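You operate a simulated robot arm through the tools that you are given. There is no shell and no other tool. Be economical: measure what you need, move in short steps, check, and stop when the job is done.

Carry out the task below with a simulated robot arm. There is one attempt and no reset: what you move stays moved.

## Task
Put the yellow tile on the back of the steel bench. Take the silver filter on the top of the test bench and put it away on the blue shelf of the dosing cart. Take the red drum cap and leave it on the back of the steel bench. Take the copper filter and leave it on top of the pale lens. Switch the orange switch on. Fetch the red primer can and stand it on the back of the steel bench. Do these in any order. Set down upright: red primer can.

Only the result counts: the job must be done as asked and must still hold three seconds after the hand-in. Knocking over, shifting, dropping, spilling or breaking anything else fails it. Lids that push on must go on centred and level and be pressed home; caps that screw on are set level and turned clockwise until they are tight.

## Robot
A 7-joint arm with a vacuum gripper on a trunk, on a base that drives. Base frame: it is fixed to the floor where the robot stands at the start and does not move with it; the origin is under the middle of the robot, x ahead of it, y to its left, z up. Readings come in cm, degrees, newtons and seconds.
Its first joint turns from -166.0 to 166.0 degrees. Places, roughly: back of the steel bench [-150, 130, 80]; blue shelf of the dosing cart (49x19 cm) [-392, -98, 80]; copper filter [-125, 100, 100]; orange switch [-100, 30, 90]; pale lens (6x6x4 cm) [-130, 110, 90]; red drum cap (5x5x3 cm) [-150, 60, 90]; red primer can [50, -25, 100]; silver filter [75, -25, 100]; yellow tile [75, 0, 75]. Payload 1.06 kg.
Tool frame: the origin (TCP) lies in the middle of the cups' lips, and z points out of the cups. The gripper has 1 cup of 2.4 cm across, covering 2.4 by 2.4 cm (tool x, y); the bellows give 0.8 cm. With the vacuum on, a cup seals on a smooth face that it is pressed against (1 to 4 N); it does not hold porous or soft things. The pull reaches 23 N.
Orientation is that of the tool frame in the base frame, as a unit quaternion [w, x, y, z]. With the cups facing straight down, the tool's x points along the base's -x, its y along +y and its z along -z.

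## Interface
- The arm moves only by the tool nudge_tool. Its arguments are lists of equal length, an entry for each row: "turn": the turn, a rotation vector about the base's x, y, z in degrees, a list of three; "xyz": the shift along the base's x, y, z in cm, a list of three; "vac": the vacuum: 1 switches it on, 0 off. In form: {"turn": [[ax, ay, az], ...], "xyz": [[x, y, z], ...], "vac": [vac, ...]}. A call has 1 to 12 rows; each row shifts and turns the commanded pose from where the row before left it. A row lasts 0.2 s, in which the tool goes at most 5 cm and 8.6 degrees; a call with a longer step from one row to the next is refused whole, and so is a gripper value outside its range. Where a pose cannot be reached the arm comes as near as it can. A force on the tool above 40 N (or 10 N above the force at the start of the call, whichever is more), or a blocked arm, ends the call early, and 0.2 s more pass. The pull builds up within a second once a cup has sealed. Time passes only in rows, and 0.2 s behind the last, so rows that do not move give it time. It gives the time, the measured TCP pose, the force on the tool (base axes) and the pull of the vacuum at its end, in the units of the frame above (readings bear some noise), with the torque about the TCP (base axes, N m) and any sound that the robot's microphone picked up.
- Cameras (640 x 400 px; columns grow to the right, rows downward): "scene" is now at [9.14, 15.57, 144.11]; the picture's right is [-0.92, 0.39, 0.00], its down [0.35, 0.83, -0.43] and it looks along [-0.17, -0.40, -0.90] (base axes); focal length 214 px, centre (320, 200). "wrist" rides on the gripper at [7.8, 1.9, -9.6] in the tool frame; the picture's right is [-0.24, 0.97, 0.00], its down [-0.71, -0.17, -0.68] and it looks along [-0.67, -0.16, 0.73] (tool axes); focal length 243 px, centre (320, 200). There is no depth. A picture from a camera that has moved, and an enlarged one, comes with that camera's place and axes in the base frame and with its lens. The place of the scene camera against the robot may be out by one fixed shift of up to 2.5 cm in any direction.
- camera(camera): a new picture of that camera. The clock stands still meanwhile.
- steer(legs): drives the robot by 1 to 6 legs, each [ahead, left, turn to the left] in cm, cm and degrees, along the robot's own axes; the way and the turn of a leg run together, so that a leg with both is an arc; at most 150 cm and 180 degrees a leg. The arm and the cameras ride along, it lands a little off, and it stops where it bumps. It gives what a move gives.
- head_to(pan, tilt): turns the head with the scene camera to pan (to the left, within 120 degrees either way) and tilt (down, from -29 to 69), counted from straight ahead of the robot. It gives what a move gives.
- inspect(camera, box): a new picture of the part [left, top, right, bottom] of that camera's present view, enlarged. The clock stands still meanwhile.
- sign_off(): hands the job in; it is judged then, once.

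Go step by step. Nothing tells you exact positions but the pictures and the camera data: compare them with the known pose of the tool, close in by small moves and look again before you grip or let go. The budget is 175 turns and 138 pictures, counting those below and the enlarged ones. Unless the task says otherwise, let go and move clear before handing in.

The tools are called after ">>>" as a command line: name --argument value ..., lists and objects as JSON in quotes. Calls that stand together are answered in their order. nudge_tool: Moves the arm, as the interface text tells. Its arguments: {"type":"object","properties":{"turn":{"type":"array","items":{"type":"array","items":{"type":"number"}}},"xyz":{"type":"array","items":{"type":"array","items":{"type":"number"}}},"vac":{"type":"array","items":{"type":"number"}}},"required":["turn","xyz","vac"]} The other tools are called the same way: steer (legs) drives the base; head_to (pan, tilt) turns the head that bears the scene camera; camera (camera) takes a picture; inspect (camera, box) takes an enlarged picture of a part of a camera's view; sign_off () hands the job in.

At the start:

```text
t: 0.0
tool_pos: [-31.22, 16.64, 121.87]
ee_rot: [0.0, -0.001, 1.0, 0.0]
ft_force: [-0.4, 0.3, 0.7]
wrist_torque: [-0.01, -0.02, -0.01]
pull: 0.1
robot x, y, heading: [-0.13, -0.19, -0.0]
head pan, tilt: [-112.7, 64.6]
```

scene: 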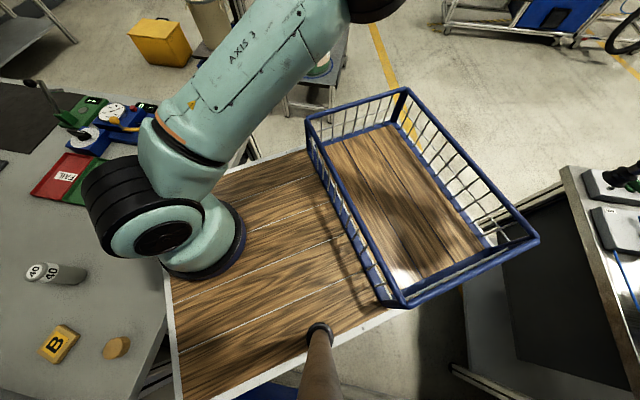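
wrist: 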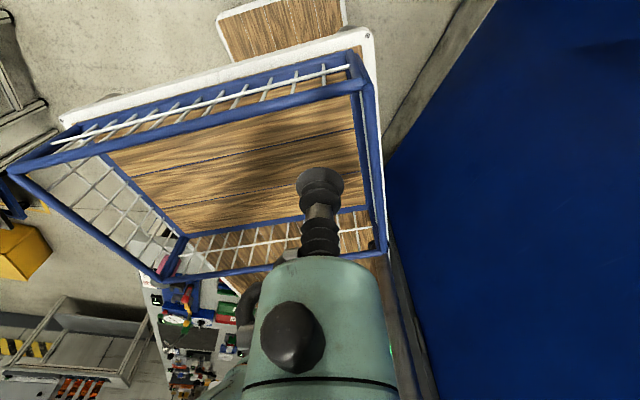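

The robot stands with a wooden deck and a wire basket behind it and benches around. I'll look ahead and to the other sides first.

>>> head_to --pan -10 --tilt 45

>>> camera --camera "scene"

>>> head_to --pan 120 --tilt 30

>>> camera --camera "scene"

```text
t: 1.8
tool_pos: [-31.11, 16.67, 122.02]
ee_rot: [0.0, -0.001, 1.0, 0.0]
ft_force: [0.8, 0.4, -0.2]
wrist_torque: [0.0, -0.02, 0.0]
pull: 0.0
robot x, y, heading: [0.14, -0.08, 0.4]
head pan, tilt: [-10.0, 45.0]
```

```text
135 pictures are left
camera scene: at [19.51, 19.8, 146.57], right [-0.17, -0.98, 0.0], down [-0.7, 0.12, -0.71], along [0.7, -0.12, -0.71], focal length 214 px, centre (320, 200)
```

scene: 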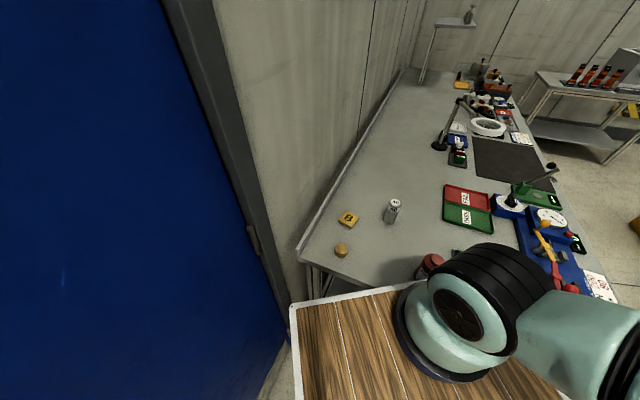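

```text
t: 3.9
tool_pos: [-31.13, 16.63, 122.05]
ee_rot: [0.0, -0.001, 1.0, 0.0]
ft_force: [0.3, -0.2, -0.3]
wrist_torque: [-0.01, 0.04, 0.0]
pull: 0.1
robot x, y, heading: [0.09, 0.05, 0.1]
head pan, tilt: [120.0, 30.0]
```

```text
134 pictures are left
camera scene: at [6.98, 29.05, 148.83], right [0.87, 0.5, 0.0], down [0.25, -0.43, -0.87], along [-0.43, 0.75, -0.5], focal length 214 px, centre (320, 200)
```

scene: 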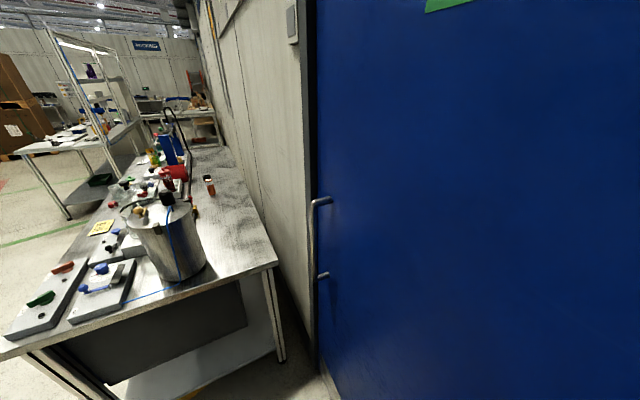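

Ahead is the test bench with a yellow tile, a grey can ("40") and something red beside the arm; the steel bench is behind-left. I'll look closer at both.

>>> inspect --camera "scene" --box '[0, 100, 320, 300]'

>>> head_to --pan -20 --tilt 50

>>> inspect --camera "scene" --box '[200, 100, 520, 300]'

>>> head_to --pan -120 --tilt 20

>>> camera --camera "scene"

```text
2.00 times, centred on (160, 200) of scene
camera zoom: at [6.98, 29.05, 148.83], right [0.87, 0.5, 0.0], down [0.25, -0.43, -0.87], along [-0.43, 0.75, -0.5], focal length 429 px, centre (640, 200)
```

zoom: 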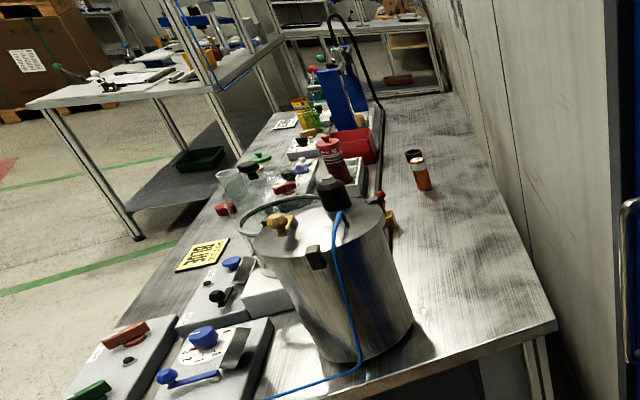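

```text
t: 6.1
tool_pos: [-31.14, 16.74, 122.1]
ee_rot: [0.0, -0.001, 1.0, 0.0]
ft_force: [-0.2, -0.1, -0.3]
wrist_torque: [0.0, -0.04, -0.01]
pull: 0.1
robot x, y, heading: [-0.28, -0.29, 0.1]
head pan, tilt: [-20.0, 50.0]
```

```text
2.00 times, centred on (360, 200) of scene
camera zoom: at [18.74, 18.59, 145.88], right [-0.34, -0.94, 0.0], down [-0.72, 0.26, -0.64], along [0.6, -0.22, -0.77], focal length 429 px, centre (240, 200)
```

zoom: 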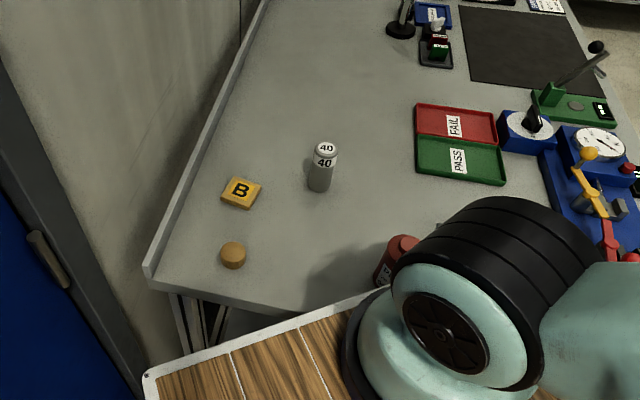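

```text
t: 7.9
tool_pos: [-31.08, 16.59, 122.06]
ee_rot: [0.0, 0.0, 1.0, 0.0]
ft_force: [1.2, 0.0, -0.5]
wrist_torque: [-0.02, 0.01, 0.01]
pull: 0.0
robot x, y, heading: [-0.03, 0.1, -0.2]
head pan, tilt: [-120.0, 20.0]
```

```text
131 pictures are left
camera scene: at [6.85, 13.15, 150.43], right [-0.87, 0.5, 0.0], down [0.17, 0.3, -0.94], along [-0.47, -0.81, -0.34], focal length 214 px, centre (320, 200)
```

scene: 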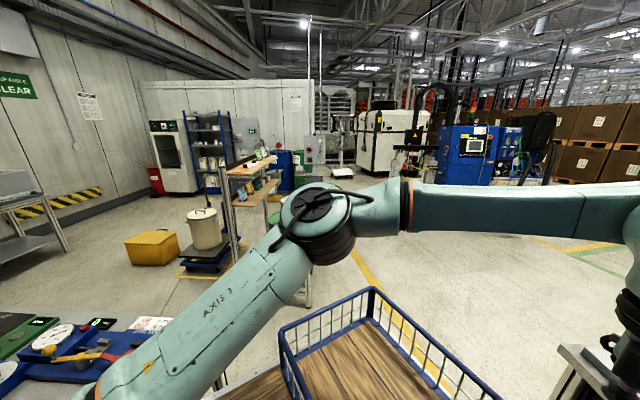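

The robot carries a deck with a basket; the arm stands near its front, and the mast at its left, so I'll swing the tool round the right side towards the test bench. First a short trial.

>>> nudge_tool --turn '[[0, 0, 4], [0, 0, 4], [0, 0, 4], [0, 0, 4], [0, 0, 4], [0, 0, 4], [0, 0, 4], [0, 0, 4]]' --xyz '[[-1, -5, 1], [0, -5, 1], [0, -5, 1], [0, -5, 0], [0, -5, 0], [1, -4.8, 0], [1, -4.8, 0], [2, -4.5, 0]]' --vac '[0, 0, 0, 0, 0, 0, 0, 0]'

>>> camera --camera "scene"

```text
refused: row 1 steps farther than a row can; nothing moved
```

```text
130 pictures are left
camera scene: at [6.85, 13.15, 150.43], right [-0.87, 0.5, 0.0], down [0.17, 0.3, -0.94], along [-0.47, -0.81, -0.34], focal length 214 px, centre (320, 200)
```

scene: 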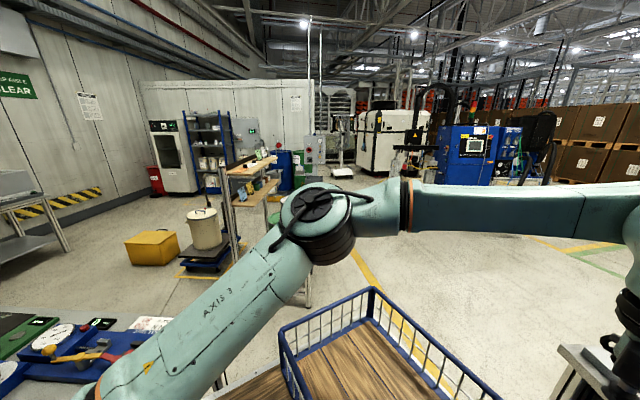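

The step was too long; I'll repeat it with shorter ones.

>>> nudge_tool --turn '[[0, 0, 4], [0, 0, 4], [0, 0, 4], [0, 0, 4], [0, 0, 4], [0, 0, 4], [0, 0, 4], [0, 0, 4]]' --xyz '[[-1, -4.7, 1], [0, -4.8, 1], [0, -4.8, 1], [0, -4.8, 0], [0, -4.8, 0], [1, -4.8, 0], [1, -4.8, 0], [2, -4.5, 0]]' --vac '[0, 0, 0, 0, 0, 0, 0, 0]'

>>> camera --camera "scene"

```text
t: 9.7
tool_pos: [-28.32, -21.21, 125.14]
ee_rot: [0.0, -0.275, 0.961, -0.001]
ft_force: [1.1, 0.5, -1.0]
wrist_torque: [-0.02, -0.02, 0.01]
pull: 0.1
robot x, y, heading: [-0.17, -0.04, -0.1]
head pan, tilt: [-120.0, 20.0]
```

```text
129 pictures are left
camera scene: at [6.81, 13.2, 150.43], right [-0.87, 0.5, 0.0], down [0.17, 0.3, -0.94], along [-0.47, -0.81, -0.34], focal length 214 px, centre (320, 200)
```

scene: 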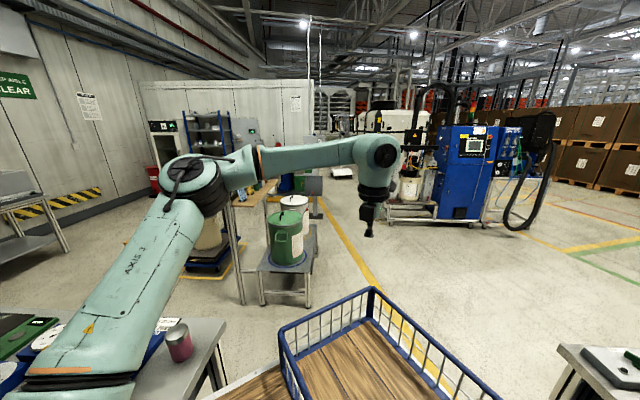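

The swing works. I'll go on round the right side.

>>> nudge_tool --turn '[[0, 0, 5], [0, 0, 5], [0, 0, 5], [0, 0, 5], [0, 0, 5], [0, 0, 5], [0, 0, 5], [0, 0, 5], [0, 0, 5], [0, 0, 5], [0, 0, 5], [0, 0, 5]]' --xyz '[[1.5, -4.5, 0], [2, -4.5, 0], [2, -4.5, 0], [2.5, -4.2, 0], [2.5, -4.2, 0], [3, -4, 0], [3.5, -3.5, 0], [4, -2.8, 0], [4.2, -2, 0], [4.5, -1.5, 0], [4.7, -1, 0], [4.7, 0, 0]]' --vac '[0, 0, 0, 0, 0, 0, 0, 0, 0, 0, 0, 0]'

>>> nudge_tool --turn '[[0, 0, 5], [0, 0, 5], [0, 0, 5], [0, 0, 5], [0, 0, 5], [0, 0, 5], [0, 0, 5], [0, 0, 5], [0, 0, 5], [0, 0, 5], [0, 0, 5], [0, 0, 5]]' --xyz '[[4.8, 0, 0], [4.8, 0, 0], [4.8, 0.5, 0], [4.8, 1, 0], [4.6, 1.5, 0], [4.4, 2, 0], [4.2, 2.5, 0], [4, 2.7, 0], [3.7, 3, 0], [3.5, 3.3, 0], [3, 3.8, 0], [2.5, 4.2, 0]]' --vac '[0, 0, 0, 0, 0, 0, 0, 0, 0, 0, 0, 0]'

>>> head_to --pan -30 --tilt 40

>>> camera --camera "scene"

```text
t: 12.3
tool_pos: [10.79, -58.07, 125.1]
ee_rot: [0.0, 0.719, -0.695, 0.001]
ft_force: [-0.9, -0.7, -0.2]
wrist_torque: [0.0, -0.04, -0.03]
pull: 0.1
robot x, y, heading: [0.07, 0.03, 0.0]
head pan, tilt: [-120.0, 20.0]
```

```text
t: 14.9
tool_pos: [51.9, -51.41, 124.76]
ee_rot: [0.0, 0.971, -0.241, 0.0]
ft_force: [-0.1, -0.6, 0.2]
wrist_torque: [-0.01, 0.01, -0.02]
pull: 0.2
out of reach, approached as far as the arm can: row 8, 9, 10, 11, 12
robot x, y, heading: [-0.13, -0.07, 0.2]
head pan, tilt: [-120.0, 20.0]
```

```text
t: 16.5
tool_pos: [51.81, -51.42, 124.88]
ee_rot: [-0.001, 0.97, -0.242, -0.001]
ft_force: [0.1, -0.3, 0.0]
wrist_torque: [0.01, -0.02, 0.04]
pull: 0.0
robot x, y, heading: [0.14, -0.1, 0.2]
head pan, tilt: [-30.0, 40.0]
```

```text
128 pictures are left
camera scene: at [18.87, 16.96, 147.29], right [-0.5, -0.87, 0.0], down [-0.56, 0.32, -0.77], along [0.66, -0.38, -0.64], focal length 214 px, centre (320, 200)
```

scene: 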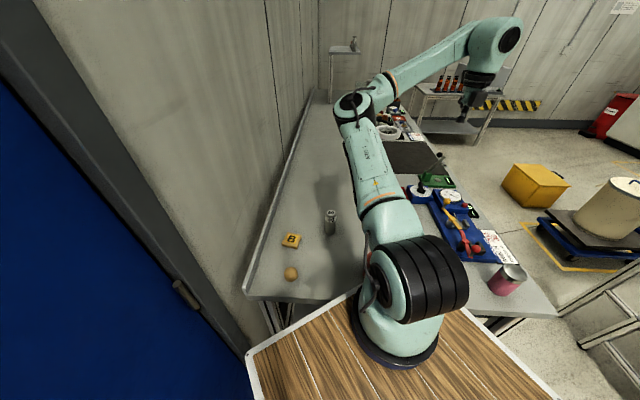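

The arm stopped near a limit at about (52,-51). I'll try stretching outward in +x with no more yaw.

>>> nudge_tool --turn '[[0, 0, 0], [0, 0, 0], [0, 0, 0], [0, 0, 0]]' --xyz '[[3, -4, 0], [4, -2, 0], [4.8, 0, 0], [4.8, 0, 0]]' --vac '[0, 0, 0, 0]'

>>> camera --camera "scene"

```text
t: 17.5
tool_pos: [68.35, -57.36, 124.77]
ee_rot: [0.0, 0.97, -0.243, 0.001]
ft_force: [-0.1, 0.7, 0.8]
wrist_torque: [-0.01, -0.02, 0.0]
pull: 0.1
robot x, y, heading: [-0.19, -0.14, 0.0]
head pan, tilt: [-30.0, 40.0]
```

```text
127 pictures are left
camera scene: at [18.85, 16.95, 147.3], right [-0.5, -0.87, 0.0], down [-0.56, 0.32, -0.77], along [0.66, -0.38, -0.64], focal length 214 px, centre (320, 200)
```

scene: 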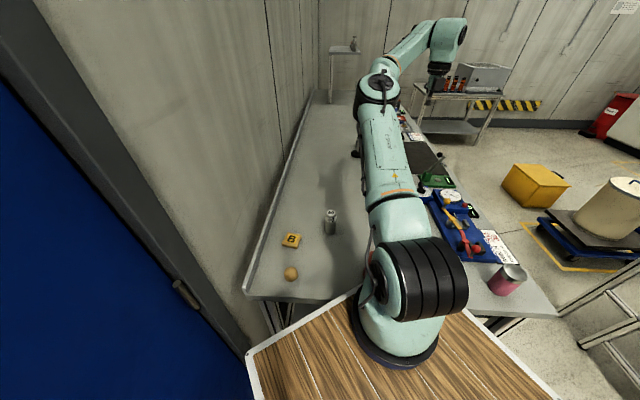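

Reach works at ~65 cm from the arm's own axis, near (26,-6). The can stands too near, so I'll back the robot 22 cm and then swing the tool over the bench.

>>> steer --legs '[[-22, 0, 0]]'

>>> nudge_tool --turn '[[0, 0, 3], [0, 0, 3], [0, 0, 3], [0, 0, 3], [0, 0, 3], [0, 0, 3], [0, 0, 3], [0, 0, 3]]' --xyz '[[3, 3.8, 0], [2.8, 4, 0], [2.5, 4.2, 0], [2, 4.5, 0], [1.6, 4.6, 0], [1.2, 4.7, 0], [0.8, 4.7, 0], [0.4, 4.7, 0]]' --vac '[0, 0, 0, 0, 0, 0, 0, 0]'

>>> camera --camera "scene"

>>> camera --camera "wrist"

```text
t: 19.2
tool_pos: [46.34, -57.45, 124.73]
ee_rot: [0.001, 0.971, -0.241, 0.0]
ft_force: [0.0, -0.1, -0.9]
wrist_torque: [0.02, 0.02, 0.0]
pull: 0.0
robot x, y, heading: [-21.91, 0.02, 0.0]
head pan, tilt: [-30.0, 40.0]
```

```text
t: 21.0
tool_pos: [59.2, -48.01, 126.14]
ee_rot: [0.0, 0.996, -0.087, 0.0]
ft_force: [0.1, -0.1, 0.0]
wrist_torque: [0.0, 0.0, 0.0]
pull: 0.0
out of reach, approached as far as the arm can: row 2, 3, 4, 5, 6, 7, 8
robot x, y, heading: [-21.97, 0.24, -0.1]
head pan, tilt: [-30.0, 40.0]
```

```text
126 pictures are left
camera scene: at [-3.11, 16.96, 147.29], right [-0.5, -0.87, 0.0], down [-0.56, 0.32, -0.77], along [0.66, -0.38, -0.64], focal length 214 px, centre (320, 200)
```

scene: 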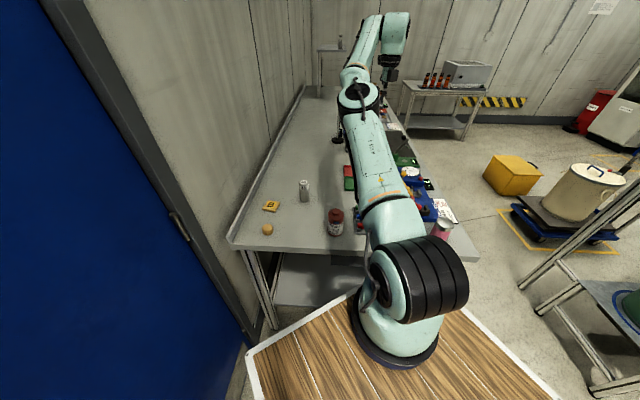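

```text
125 pictures are left
camera wrist: at [66.68, -51.21, 135.72], right [-0.4, -0.92, 0.0], down [-0.67, 0.29, 0.68], along [-0.63, 0.27, -0.73], focal length 243 px, centre (320, 200)
```

wrist: 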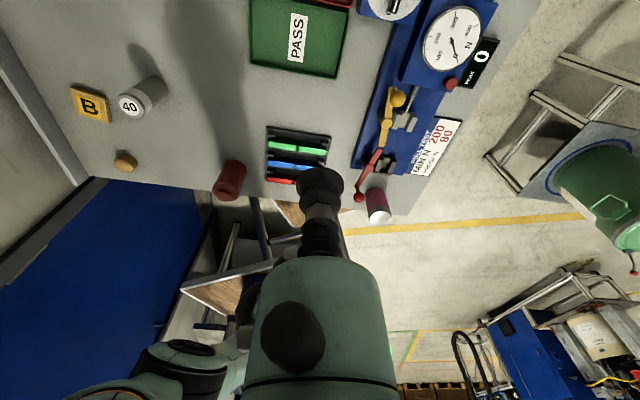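

From crossing rays: tile ≈ (68.5,1.4, top 84), grey filter "40" ≈ (65.5,-14.7, top 94), red can ≈ (45,-17). The arm is near full stretch at this height, so I'll come in and lower before moving left.

>>> nudge_tool --turn '[[0, 0, 0], [0, 0, 0], [0, 0, 0], [0, 0, 0], [0, 0, 0], [0, 0, 0], [0, 0, 0], [0, 0, 0]]' --xyz '[[0, 2, -4], [0, 4, -3], [0, 4, -3], [0, 4.5, -2], [0, 4.5, -1], [0, 4.8, 0], [0, 4.8, 0], [0, 4, 0]]' --vac '[0, 0, 0, 0, 0, 0, 0, 0]'

>>> camera --camera "scene"

>>> camera --camera "wrist"

```text
t: 22.8
tool_pos: [73.0, -36.5, 116.69]
ee_rot: [0.0, 0.996, -0.087, 0.0]
ft_force: [-0.7, -0.2, 0.2]
wrist_torque: [-0.01, 0.04, 0.0]
pull: 0.1
out of reach, approached as far as the arm can: row 1, 2, 3, 4, 5, 6, 7, 8
robot x, y, heading: [-21.92, -0.11, 0.1]
head pan, tilt: [-30.0, 40.0]
```

```text
124 pictures are left
camera scene: at [-3.11, 16.96, 147.29], right [-0.5, -0.87, 0.0], down [-0.56, 0.32, -0.77], along [0.66, -0.38, -0.64], focal length 214 px, centre (320, 200)
```

scene: 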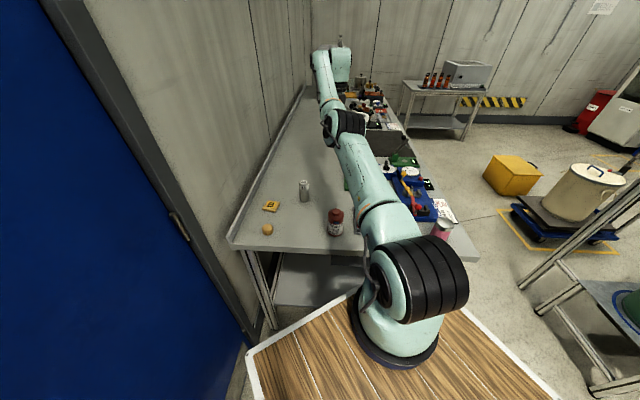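

```text
123 pictures are left
camera wrist: at [80.47, -39.71, 126.37], right [-0.4, -0.92, 0.0], down [-0.67, 0.29, 0.69], along [-0.63, 0.27, -0.73], focal length 243 px, centre (320, 200)
```

wrist: 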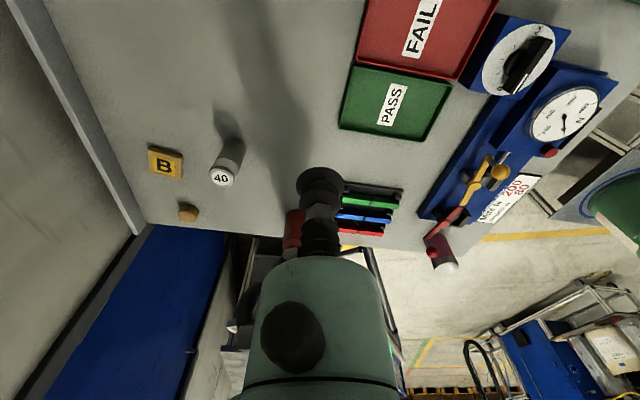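

The arm's first joint is at its stop facing ahead, so work straight ahead is awkward. I'll bring the tool to the robot's right side and turn the robot left so the test bench lies on its right.

>>> nudge_tool --turn '[[0, 0, -3], [0, 0, -3], [0, 0, -3], [0, 0, -4], [0, 0, -5], [0, 0, -5], [0, 0, -5], [0, 0, -5], [0, 0, -5], [0, 0, -5], [0, 0, -5], [0, 0, -5]]' --xyz '[[-2, -4, 1], [-2.5, -4, 1], [-3, -3.5, 1], [-3.5, -3, 1], [-3.8, -3, 1], [-4, -2.7, 0], [-4, -2.7, 0], [-4.3, -2.3, 0], [-4.5, -1.7, 0], [-4.7, -1, 0], [-4.8, 0, 0], [-4.8, 0, 0]]' --vac '[0, 0, 0, 0, 0, 0, 0, 0, 0, 0, 0, 0]'

>>> nudge_tool --turn '[[0, 0, -5], [0, 0, -5], [0, 0, -5], [0, 0, -5]]' --xyz '[[-4.8, 0, 0], [-4.8, 0, 0], [-4.8, 0, 0], [-4.8, 0, 0]]' --vac '[0, 0, 0, 0]'

>>> head_to --pan -70 --tilt 45

>>> camera --camera "scene"

```text
t: 25.4
tool_pos: [27.06, -64.33, 121.84]
ee_rot: [-0.001, 0.853, -0.522, 0.0]
ft_force: [0.6, 0.2, 0.1]
wrist_torque: [0.01, 0.0, 0.01]
pull: 0.0
robot x, y, heading: [-21.8, -0.02, 0.0]
head pan, tilt: [-30.0, 40.0]
```

```text
t: 26.4
tool_pos: [7.92, -64.41, 121.65]
ee_rot: [0.001, 0.749, -0.662, -0.001]
ft_force: [0.0, -0.3, -0.3]
wrist_torque: [0.02, 0.06, 0.01]
pull: 0.1
robot x, y, heading: [-22.04, -0.08, -0.2]
head pan, tilt: [-30.0, 40.0]
```

```text
t: 27.5
tool_pos: [7.87, -64.44, 121.65]
ee_rot: [0.0, 0.749, -0.662, -0.001]
ft_force: [0.4, -0.8, 0.4]
wrist_torque: [0.0, 0.01, 0.01]
pull: 0.1
robot x, y, heading: [-22.2, -0.26, 0.0]
head pan, tilt: [-70.0, 45.0]
```

```text
122 pictures are left
camera scene: at [-7.69, 13.56, 146.57], right [-0.94, -0.34, 0.0], down [-0.24, 0.66, -0.71], along [0.24, -0.66, -0.71], focal length 214 px, centre (320, 200)
```

scene: 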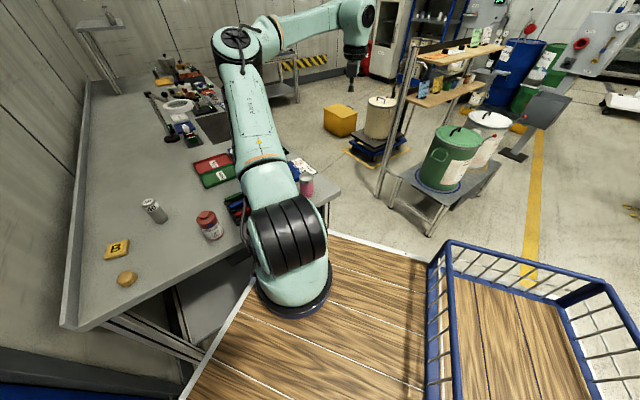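

The view fits well with the tool reading (about 1 cm off). Now I turn the robot left.

>>> steer --legs '[[0, 0, 55]]'

>>> head_to --pan -90 --tilt 45

>>> camera --camera "scene"

>>> camera --camera "wrist"

```text
t: 30.3
tool_pos: [47.84, -12.41, 121.67]
ee_rot: [0.0, 0.971, -0.24, 0.0]
ft_force: [-1.3, 0.5, -1.0]
wrist_torque: [0.05, 0.02, -0.01]
pull: 0.0
robot x, y, heading: [-21.66, -0.1, 55.2]
head pan, tilt: [-70.0, 45.0]
```

```text
t: 31.2
tool_pos: [47.85, -12.49, 121.58]
ee_rot: [0.0, 0.971, -0.241, 0.0]
ft_force: [-0.8, 1.0, 0.1]
wrist_torque: [-0.01, 0.0, 0.01]
pull: 0.1
robot x, y, heading: [-22.34, 0.28, 55.2]
head pan, tilt: [-90.0, 45.0]
```

```text
121 pictures are left
camera scene: at [-25.3, 15.79, 146.57], right [-0.57, -0.82, 0.0], down [-0.58, 0.4, -0.71], along [0.58, -0.4, -0.71], focal length 214 px, centre (320, 200)
```

scene: 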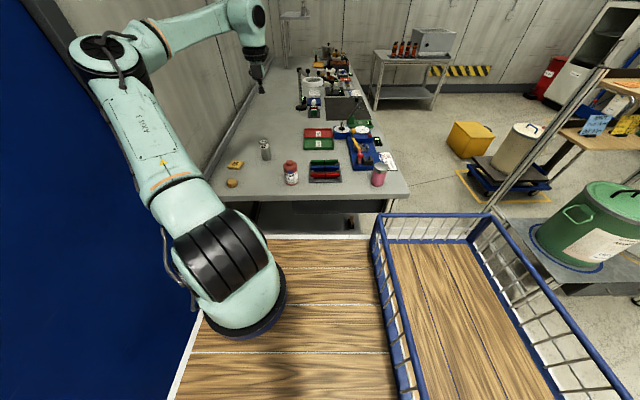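

```text
120 pictures are left
camera wrist: at [54.04, -17.72, 131.26], right [-0.66, -0.75, 0.0], down [-0.55, 0.48, 0.68], along [-0.51, 0.45, -0.73], focal length 243 px, centre (320, 200)
```

wrist: 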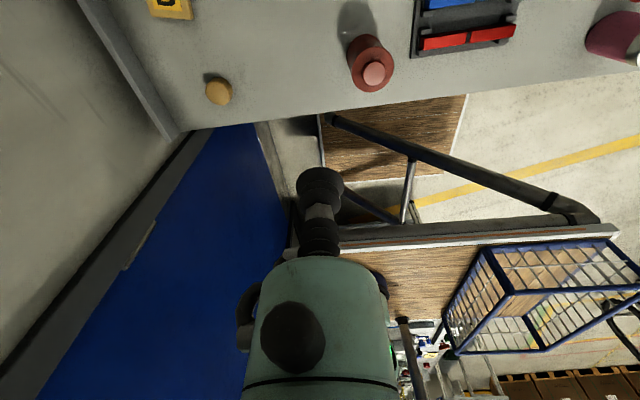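

The can, filter and tile lie below and ahead of the tool now. I'll zoom in to see the shapes of their tops.

>>> inspect --camera "scene" --box '[215, 120, 405, 220]'

>>> inspect --camera "wrist" --box '[290, 0, 450, 100]'

```text
3.37 times, centred on (310, 170) of scene
camera zoom: at [-25.3, 15.79, 146.57], right [-0.57, -0.82, 0.0], down [-0.58, 0.4, -0.71], along [0.58, -0.4, -0.71], focal length 722 px, centre (354, 301)
```

zoom: 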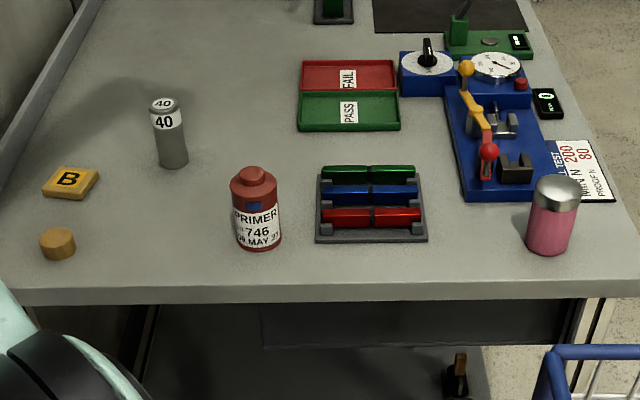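

```text
4.00 times, centred on (370, 50) of wrist
camera zoom: at [54.04, -17.72, 131.26], right [-0.66, -0.75, 0.0], down [-0.55, 0.48, 0.68], along [-0.51, 0.45, -0.73], focal length 970 px, centre (120, 800)
```

zoom: 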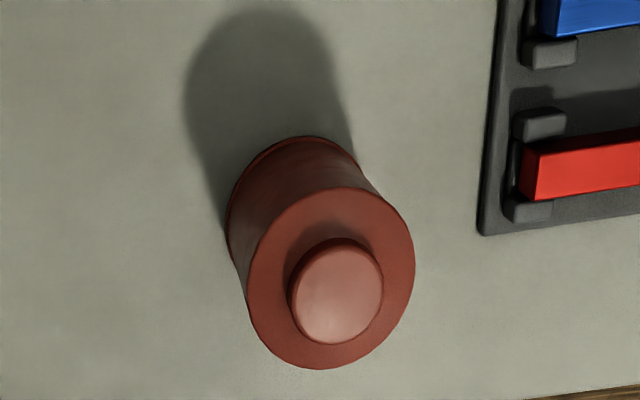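

The primer can's cap top is at about (41.5,-16.8, z≈95). I'll move the tool above it and check with the wrist camera.

>>> nudge_tool --turn '[[0, 0, 0], [0, 0, 0], [0, 0, 0], [0, 0, 0], [0, 0, 0]]' --xyz '[[-1.6, -1.1, -3], [-1.6, -1.1, -3], [-1.6, -1.1, -3], [-1.5, -1, -3], [0, 0, -4]]' --vac '[0, 0, 0, 0, 0]'

>>> camera --camera "wrist"

>>> inspect --camera "scene" --box '[215, 120, 405, 220]'

```text
t: 32.4
tool_pos: [41.72, -16.69, 105.68]
ee_rot: [0.0, 0.971, -0.24, 0.0]
ft_force: [0.1, 0.2, -0.3]
wrist_torque: [0.01, -0.03, 0.01]
pull: 0.1
robot x, y, heading: [-21.57, -0.22, 55.3]
head pan, tilt: [-90.0, 45.0]
```

```text
117 pictures are left
camera wrist: at [47.76, -21.97, 115.3], right [-0.66, -0.75, 0.0], down [-0.55, 0.48, 0.68], along [-0.51, 0.45, -0.73], focal length 243 px, centre (320, 200)
```

wrist: 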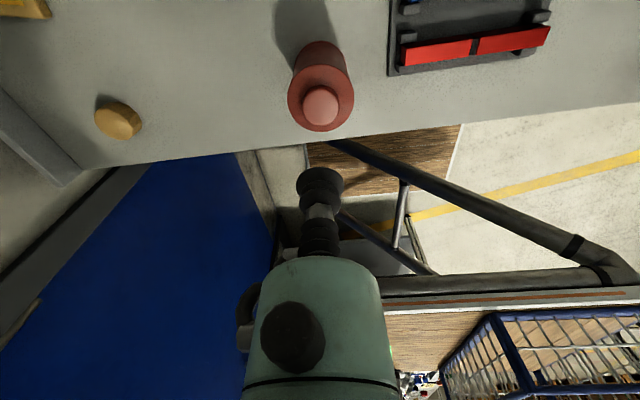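

```text
3.37 times, centred on (310, 170) of scene
camera zoom: at [-25.32, 15.79, 146.57], right [-0.57, -0.82, 0.0], down [-0.58, 0.4, -0.71], along [0.58, -0.4, -0.71], focal length 722 px, centre (354, 301)
```

zoom: 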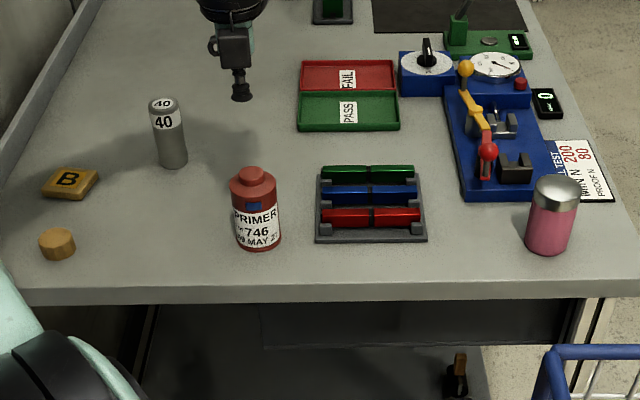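

Both views agree the cap is directly beneath, top at about z 95.4. I'll descend with the vacuum on.

>>> nudge_tool --turn '[[0, 0, 0], [0, 0, 0], [0, 0, 0], [0, 0, 0], [0, 0, 0], [0, 0, 0], [0, 0, 0], [0, 0, 0]]' --xyz '[[0, 0, -4], [0, 0, -3], [0, 0, -1.5], [0, 0, -1], [0, 0, -0.5], [0, 0, -0.4], [0, 0, 0], [0, 0, 0]]' --vac '[1, 1, 1, 1, 1, 1, 1, 1]'

```text
t: 34.2
tool_pos: [41.48, -16.78, 95.38]
ee_rot: [-0.001, 0.971, -0.24, 0.001]
ft_force: [4.2, -1.1, 12.8]
wrist_torque: [0.0, 0.03, 0.04]
pull: 22.8
robot x, y, heading: [-21.8, -0.08, 55.0]
head pan, tilt: [-90.0, 45.0]
```

Sealed. I'll lift it and check.

>>> nudge_tool --turn '[[0, 0, 0], [0, 0, 0], [0, 0, 0], [0, 0, 0], [0, 0, 0], [0, 0, 0], [0, 0, 0]]' --xyz '[[0, 0, 1], [0, 0, 2], [0, 0, 4], [0, 0, 4], [0, 0, 4], [0, 0, 4], [0, 0, 4]]' --vac '[1, 1, 1, 1, 1, 1, 1]'

>>> camera --camera "scene"

>>> camera --camera "wrist"

```text
t: 35.8
tool_pos: [41.65, -16.77, 118.25]
ee_rot: [0.0, 0.971, -0.24, 0.0]
ft_force: [0.1, 0.2, -3.0]
wrist_torque: [0.0, 0.0, 0.0]
pull: 22.9
robot x, y, heading: [-21.84, 0.18, 55.0]
head pan, tilt: [-90.0, 45.0]
```

```text
115 pictures are left
camera scene: at [-25.27, 15.79, 146.57], right [-0.57, -0.82, 0.0], down [-0.58, 0.4, -0.71], along [0.58, -0.4, -0.71], focal length 214 px, centre (320, 200)
```

scene: 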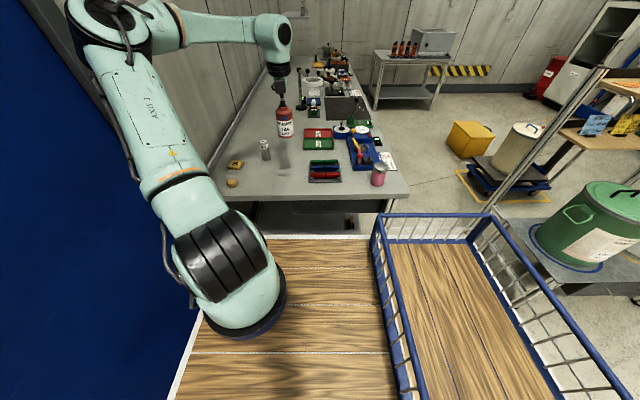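

```text
114 pictures are left
camera wrist: at [47.8, -22.08, 127.84], right [-0.66, -0.75, 0.0], down [-0.55, 0.48, 0.68], along [-0.51, 0.45, -0.73], focal length 243 px, centre (320, 200)
```

wrist: 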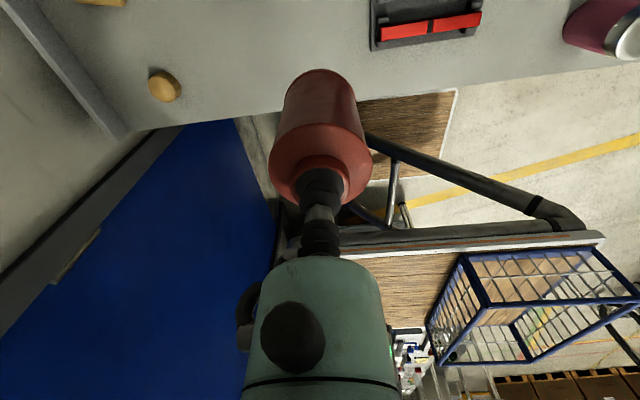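

I hold the can (about 0.3 kg). Before driving I look at the steel bench and the floor in front of it.

>>> head_to --pan 105 --tilt 30

>>> camera --camera "scene"

>>> inspect --camera "scene" --box '[240, 80, 560, 280]'

```text
t: 38.6
tool_pos: [41.6, -16.71, 118.2]
ee_rot: [0.0, 0.971, -0.24, 0.0]
ft_force: [-0.1, 0.1, -3.0]
wrist_torque: [-0.01, -0.05, -0.01]
pull: 22.7
robot x, y, heading: [-22.01, 0.24, 55.1]
head pan, tilt: [105.0, 30.0]
```

```text
113 pictures are left
camera scene: at [-40.47, 23.52, 148.83], right [0.34, 0.94, 0.0], down [0.47, -0.17, -0.87], along [-0.81, 0.29, -0.5], focal length 214 px, centre (320, 200)
```

scene: 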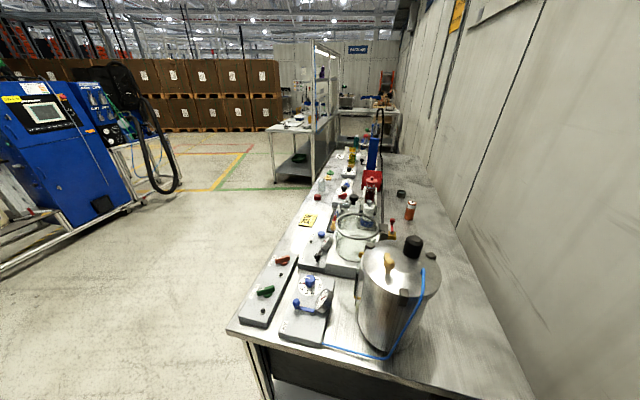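

```text
2.00 times, centred on (400, 180) of scene
camera zoom: at [-40.47, 23.52, 148.83], right [0.34, 0.94, 0.0], down [0.47, -0.17, -0.87], along [-0.81, 0.29, -0.5], focal length 429 px, centre (160, 240)
```

zoom: 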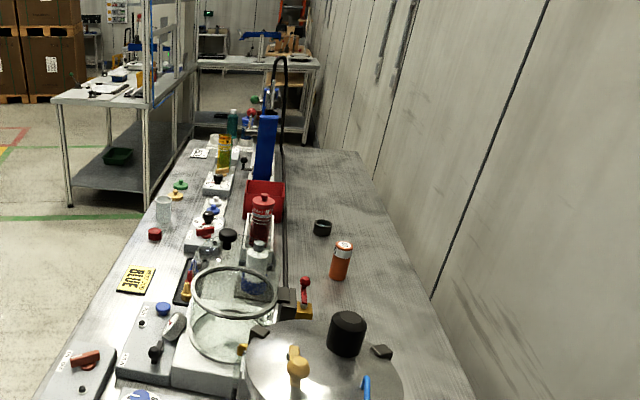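

The bench front is clear; the back strip is free apart from the copper-orange filter and a dark ring. I'll swing the can round to the rear of the robot over the basket, so nothing sticks out while driving.

>>> nudge_tool --turn '[[0, 0, -5], [0, 0, -5], [0, 0, -5], [0, 0, -5], [0, 0, -5], [0, 0, -5], [0, 0, -5], [0, 0, -5], [0, 0, -5], [0, 0, -5], [0, 0, -5], [0, 0, -5]]' --xyz '[[-3.18, -3.73, 0.9], [-3.49, -3.43, 0.9], [-3.78, -3.12, 0.9], [-4.04, -2.78, 0.9], [-4.26, -2.41, 0.9], [-4.46, -2.03, 0.9], [-4.62, -1.64, 0.9], [-4.74, -1.23, 0.9], [-4.83, -0.81, 0], [-4.88, -0.38, 0], [-4.9, 0.04, 0], [-4.88, 0.47, 0]]' --vac '[1, 1, 1, 1, 1, 1, 1, 1, 1, 1, 1, 1]'

>>> nudge_tool --turn '[[0, 0, -5], [0, 0, -5], [0, 0, -5], [0, 0, -5], [0, 0, -5]]' --xyz '[[-4.82, 0.89, 0], [-4.72, 1.31, 0], [-4.59, 1.72, 0], [-4.42, 2.11, 0], [-4.22, 2.49, 0]]' --vac '[1, 1, 1, 1, 1]'

>>> head_to --pan -120 --tilt 30

>>> camera --camera "scene"

```text
t: 41.2
tool_pos: [-10.46, -37.75, 125.33]
ee_rot: [0.001, 0.72, -0.694, 0.0]
ft_force: [0.7, 0.3, -3.2]
wrist_torque: [-0.01, 0.0, 0.01]
pull: 23.2
robot x, y, heading: [-21.91, -0.28, 54.9]
head pan, tilt: [105.0, 30.0]
```

```text
t: 42.4
tool_pos: [-33.29, -29.1, 125.45]
ee_rot: [0.0, -0.552, 0.834, 0.0]
ft_force: [0.0, -0.2, -1.7]
wrist_torque: [0.0, 0.02, -0.03]
pull: 22.9
robot x, y, heading: [-22.26, -0.04, 55.0]
head pan, tilt: [105.0, 30.0]
```

```text
t: 45.7
tool_pos: [-33.24, -29.19, 125.44]
ee_rot: [0.001, -0.553, 0.833, 0.0]
ft_force: [-0.5, 0.5, -1.9]
wrist_torque: [-0.01, 0.04, -0.01]
pull: 23.7
robot x, y, heading: [-21.96, 0.1, 55.0]
head pan, tilt: [-120.0, 30.0]
```

```text
111 pictures are left
camera scene: at [-28.14, 12.24, 148.83], right [-0.91, -0.42, 0.0], down [-0.21, 0.45, -0.87], along [0.37, -0.78, -0.5], focal length 214 px, centre (320, 200)
```

scene: 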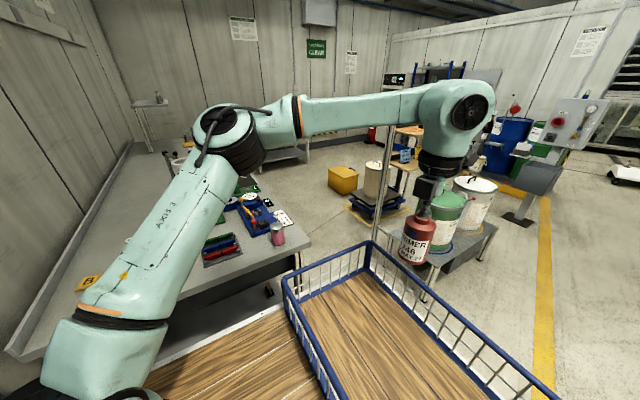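

The can hangs safely above the basket area. I'll back away from the door side, then turn left by 90°.

>>> steer --legs '[[-50, 5, 0], [0, 0, 90]]'

>>> head_to --pan -30 --tilt 30

>>> camera --camera "scene"

```text
t: 52.4
tool_pos: [-25.83, -50.24, 125.42]
ee_rot: [0.0, 0.979, -0.203, 0.0]
ft_force: [-0.6, 0.0, -2.4]
wrist_torque: [-0.03, 0.01, -0.02]
pull: 23.3
robot x, y, heading: [-55.14, -38.5, 144.8]
head pan, tilt: [-120.0, 30.0]
```

```text
t: 54.1
tool_pos: [-25.94, -50.16, 125.38]
ee_rot: [0.0, 0.979, -0.203, 0.0]
ft_force: [-0.5, -0.9, -3.1]
wrist_torque: [-0.03, 0.0, 0.0]
pull: 22.8
robot x, y, heading: [-54.38, -38.79, 144.7]
head pan, tilt: [-30.0, 30.0]
```

```text
110 pictures are left
camera scene: at [-77.54, -41.52, 148.83], right [0.91, 0.42, 0.0], down [0.21, -0.45, -0.87], along [-0.36, 0.79, -0.5], focal length 214 px, centre (320, 200)
```

scene: 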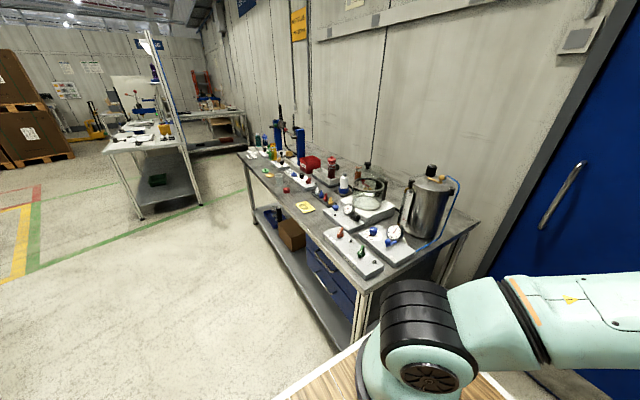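

The steel bench is ahead-right, its front edge parallel to my heading. I'll sidestep a bit away and drive along its front.

>>> steer --legs '[[0, 10, 0], [125, 0, 0]]'

>>> head_to --pan -80 --tilt 35

>>> camera --camera "scene"

```text
t: 61.2
tool_pos: [-134.34, 14.48, 125.46]
ee_rot: [0.0, 0.979, -0.202, 0.0]
ft_force: [0.2, -1.1, -2.9]
wrist_torque: [0.0, 0.01, -0.02]
pull: 22.7
robot x, y, heading: [-163.19, 25.8, 144.7]
head pan, tilt: [-30.0, 30.0]
```

```text
t: 62.4
tool_pos: [-134.32, 14.48, 125.43]
ee_rot: [0.0, 0.979, -0.203, 0.0]
ft_force: [-0.3, -0.3, -3.5]
wrist_torque: [-0.01, 0.02, -0.01]
pull: 22.8
robot x, y, heading: [-163.11, 25.65, 144.7]
head pan, tilt: [-80.0, 35.0]
```

```text
109 pictures are left
camera scene: at [-178.41, 22.86, 148.05], right [0.9, -0.43, 0.0], down [-0.24, -0.52, -0.82], along [0.35, 0.74, -0.57], focal length 214 px, centre (320, 200)
```

scene: 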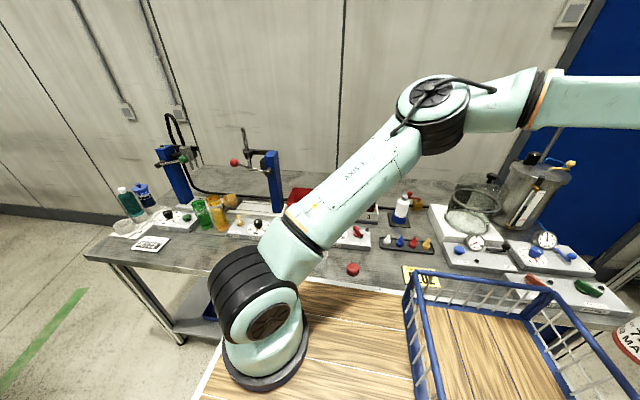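

The red cap sits near the front edge, the back strip lies behind the blue column. I'll zoom on the back of the bench.

>>> inspect --camera "scene" --box '[220, 120, 460, 270]'

>>> head_to --pan -65 --tilt 35

>>> inspect --camera "scene" --box '[200, 100, 440, 250]'

```text
2.67 times, centred on (340, 195) of scene
camera zoom: at [-178.41, 22.86, 148.05], right [0.9, -0.43, 0.0], down [-0.24, -0.52, -0.82], along [0.35, 0.74, -0.57], focal length 572 px, centre (267, 213)
```

zoom: 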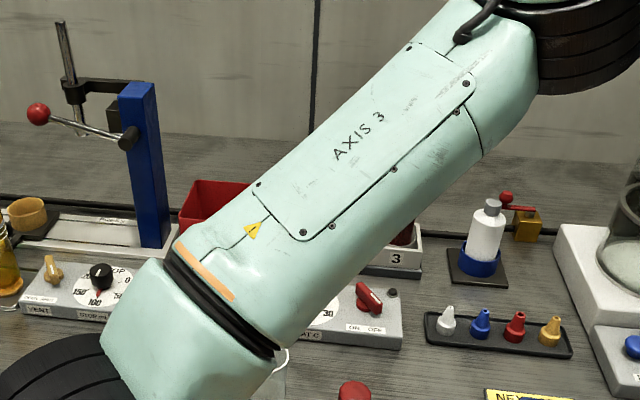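

```text
t: 63.1
tool_pos: [-134.31, 14.47, 125.45]
ee_rot: [-0.001, 0.979, -0.202, 0.0]
ft_force: [0.4, 0.3, -2.7]
wrist_torque: [0.0, 0.0, -0.01]
pull: 23.0
robot x, y, heading: [-163.5, 26.09, 144.8]
head pan, tilt: [-65.0, 35.0]
```

```text
2.67 times, centred on (320, 175) of scene
camera zoom: at [-180.58, 23.56, 148.05], right [0.98, -0.18, 0.0], down [-0.1, -0.56, -0.82], along [0.15, 0.81, -0.57], focal length 572 px, centre (320, 267)
```

zoom: 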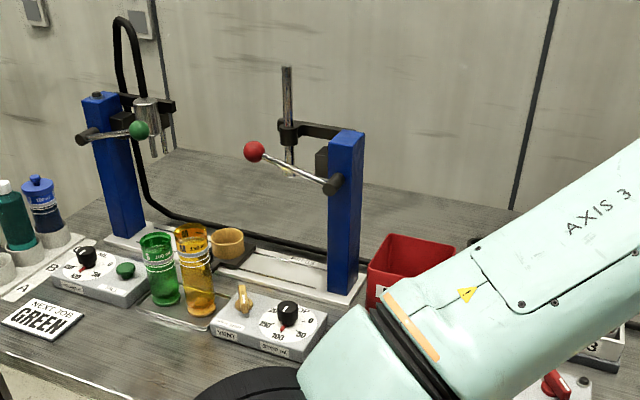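

The back strip behind the blue columns is free; (-150,130) lies in line with the gap between the two columns. I'll stand off from the bench opposite that gap, swing the can to the bench side there, and then sidestep in.

>>> steer --legs '[[0, 27, 0], [40, 0, 0]]'

>>> head_to --pan -90 --tilt 30

>>> camera --camera "scene"

```text
t: 67.1
tool_pos: [-182.45, 15.62, 125.38]
ee_rot: [0.0, 0.979, -0.203, 0.001]
ft_force: [-0.3, 0.2, -3.4]
wrist_torque: [0.01, 0.0, 0.01]
pull: 22.7
robot x, y, heading: [-211.55, 27.02, 144.5]
head pan, tilt: [-65.0, 35.0]
```

```text
t: 68.0
tool_pos: [-182.4, 15.61, 125.35]
ee_rot: [0.001, 0.979, -0.203, -0.001]
ft_force: [0.1, -0.6, -3.5]
wrist_torque: [-0.03, 0.01, 0.06]
pull: 22.9
robot x, y, heading: [-211.2, 27.27, 144.7]
head pan, tilt: [-90.0, 30.0]
```

```text
106 pictures are left
camera scene: at [-225.05, 23.54, 148.83], right [0.82, -0.58, 0.0], down [-0.29, -0.41, -0.87], along [0.5, 0.71, -0.5], focal length 214 px, centre (320, 200)
```

scene: 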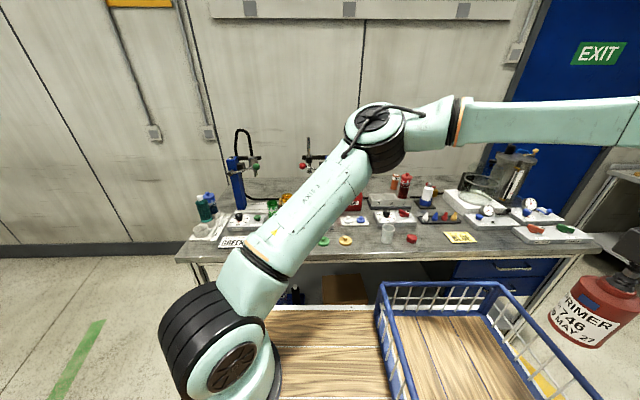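

The gap between the columns is opposite. Now I swing the can round to the bench side, still off the bench.

>>> nudge_tool --turn '[[0, 0, 5], [0, 0, 5], [0, 0, 5], [0, 0, 5], [0, 0, 5], [0, 0, 5], [0, 0, 5], [0, 0, 5], [0, 0, 5], [0, 0, 5], [0, 0, 5], [0, 0, 5]]' --xyz '[[2.54, 4.19, 0.9], [2.16, 4.4, 0.9], [1.77, 4.57, 0.9], [1.37, 4.7, 0.9], [0.95, 4.81, 0.9], [0.53, 4.87, 0.9], [0.1, 4.9, 0], [-0.32, 4.89, 0], [-0.75, 4.84, 0], [-1.17, 4.76, 0], [-1.58, 4.64, 0], [-1.98, 4.48, 0]]' --vac '[1, 1, 1, 1, 1, 1, 1, 1, 1, 1, 1, 1]'

>>> nudge_tool --turn '[[0, 0, 5], [0, 0, 5], [0, 0, 5], [0, 0, 5], [0, 0, 5]]' --xyz '[[-2.36, 4.29, 0], [-2.73, 4.07, 0], [-3.07, 3.82, 0], [-3.39, 3.54, 0], [-3.69, 3.23, 0]]' --vac '[1, 1, 1, 1, 1]'

>>> head_to --pan -75 --tilt 30

>>> camera --camera "scene"

>>> camera --camera "wrist"

```text
t: 70.6
tool_pos: [-178.72, 71.72, 130.85]
ee_rot: [0.0, 0.949, 0.315, 0.0]
ft_force: [0.9, -0.1, -2.6]
wrist_torque: [0.02, 0.0, 0.0]
pull: 23.4
robot x, y, heading: [-211.69, 27.7, 144.6]
head pan, tilt: [-90.0, 30.0]
```

```text
t: 71.8
tool_pos: [-194.03, 90.75, 130.76]
ee_rot: [0.0, 0.859, 0.512, 0.0]
ft_force: [0.3, -0.1, -4.0]
wrist_torque: [0.01, 0.04, -0.01]
pull: 23.1
robot x, y, heading: [-211.23, 27.19, 144.8]
head pan, tilt: [-90.0, 30.0]
```

```text
t: 72.6
tool_pos: [-194.02, 90.62, 130.82]
ee_rot: [0.0, 0.859, 0.512, -0.001]
ft_force: [-0.3, -0.2, -3.2]
wrist_torque: [-0.01, -0.01, 0.02]
pull: 23.0
robot x, y, heading: [-211.28, 27.37, 144.5]
head pan, tilt: [-75.0, 30.0]
```

```text
105 pictures are left
camera scene: at [-227.13, 24.65, 148.83], right [0.94, -0.35, 0.0], down [-0.17, -0.47, -0.87], along [0.3, 0.81, -0.5], focal length 214 px, centre (320, 200)
```

scene: 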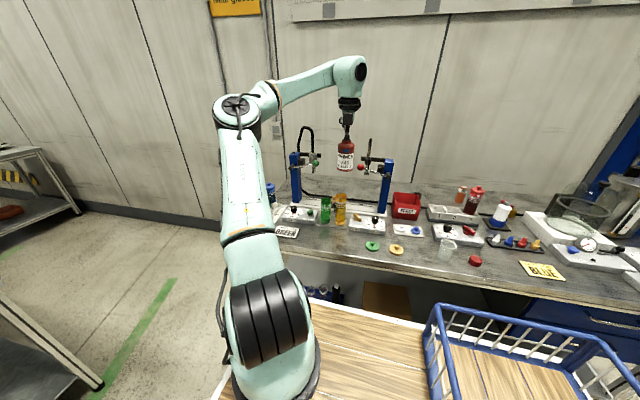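

```text
104 pictures are left
camera wrist: at [-188.59, 96.64, 140.42], right [0.74, -0.67, 0.0], down [-0.49, -0.54, 0.68], along [-0.46, -0.51, -0.73], focal length 243 px, centre (320, 200)
```

wrist: 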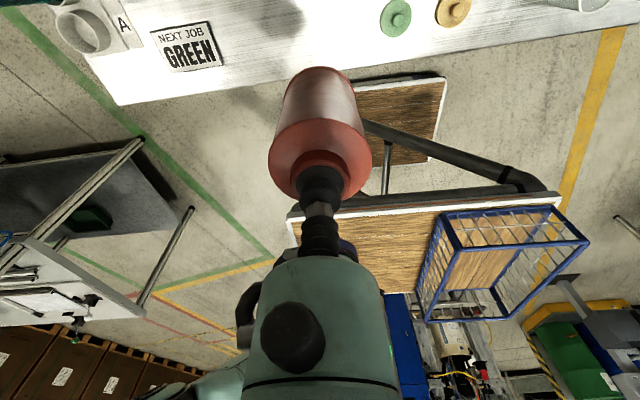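

The can hangs in line with the gap. I'll zoom in on the back strip to choose free spots and check clearances.

>>> inspect --camera "scene" --box '[260, 110, 500, 260]'

```text
2.67 times, centred on (380, 185) of scene
camera zoom: at [-227.13, 24.65, 148.83], right [0.94, -0.35, 0.0], down [-0.17, -0.47, -0.87], along [0.3, 0.81, -0.5], focal length 572 px, centre (160, 240)
```

zoom: 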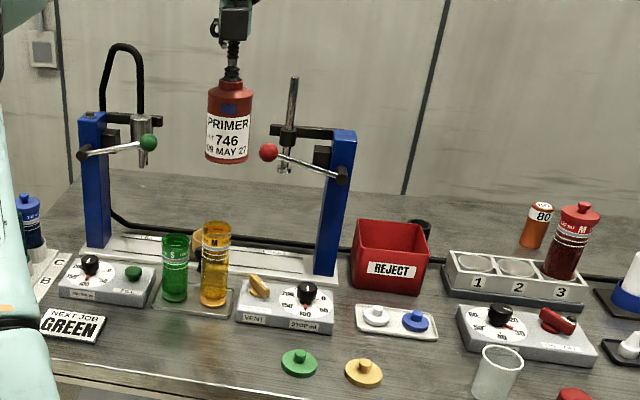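

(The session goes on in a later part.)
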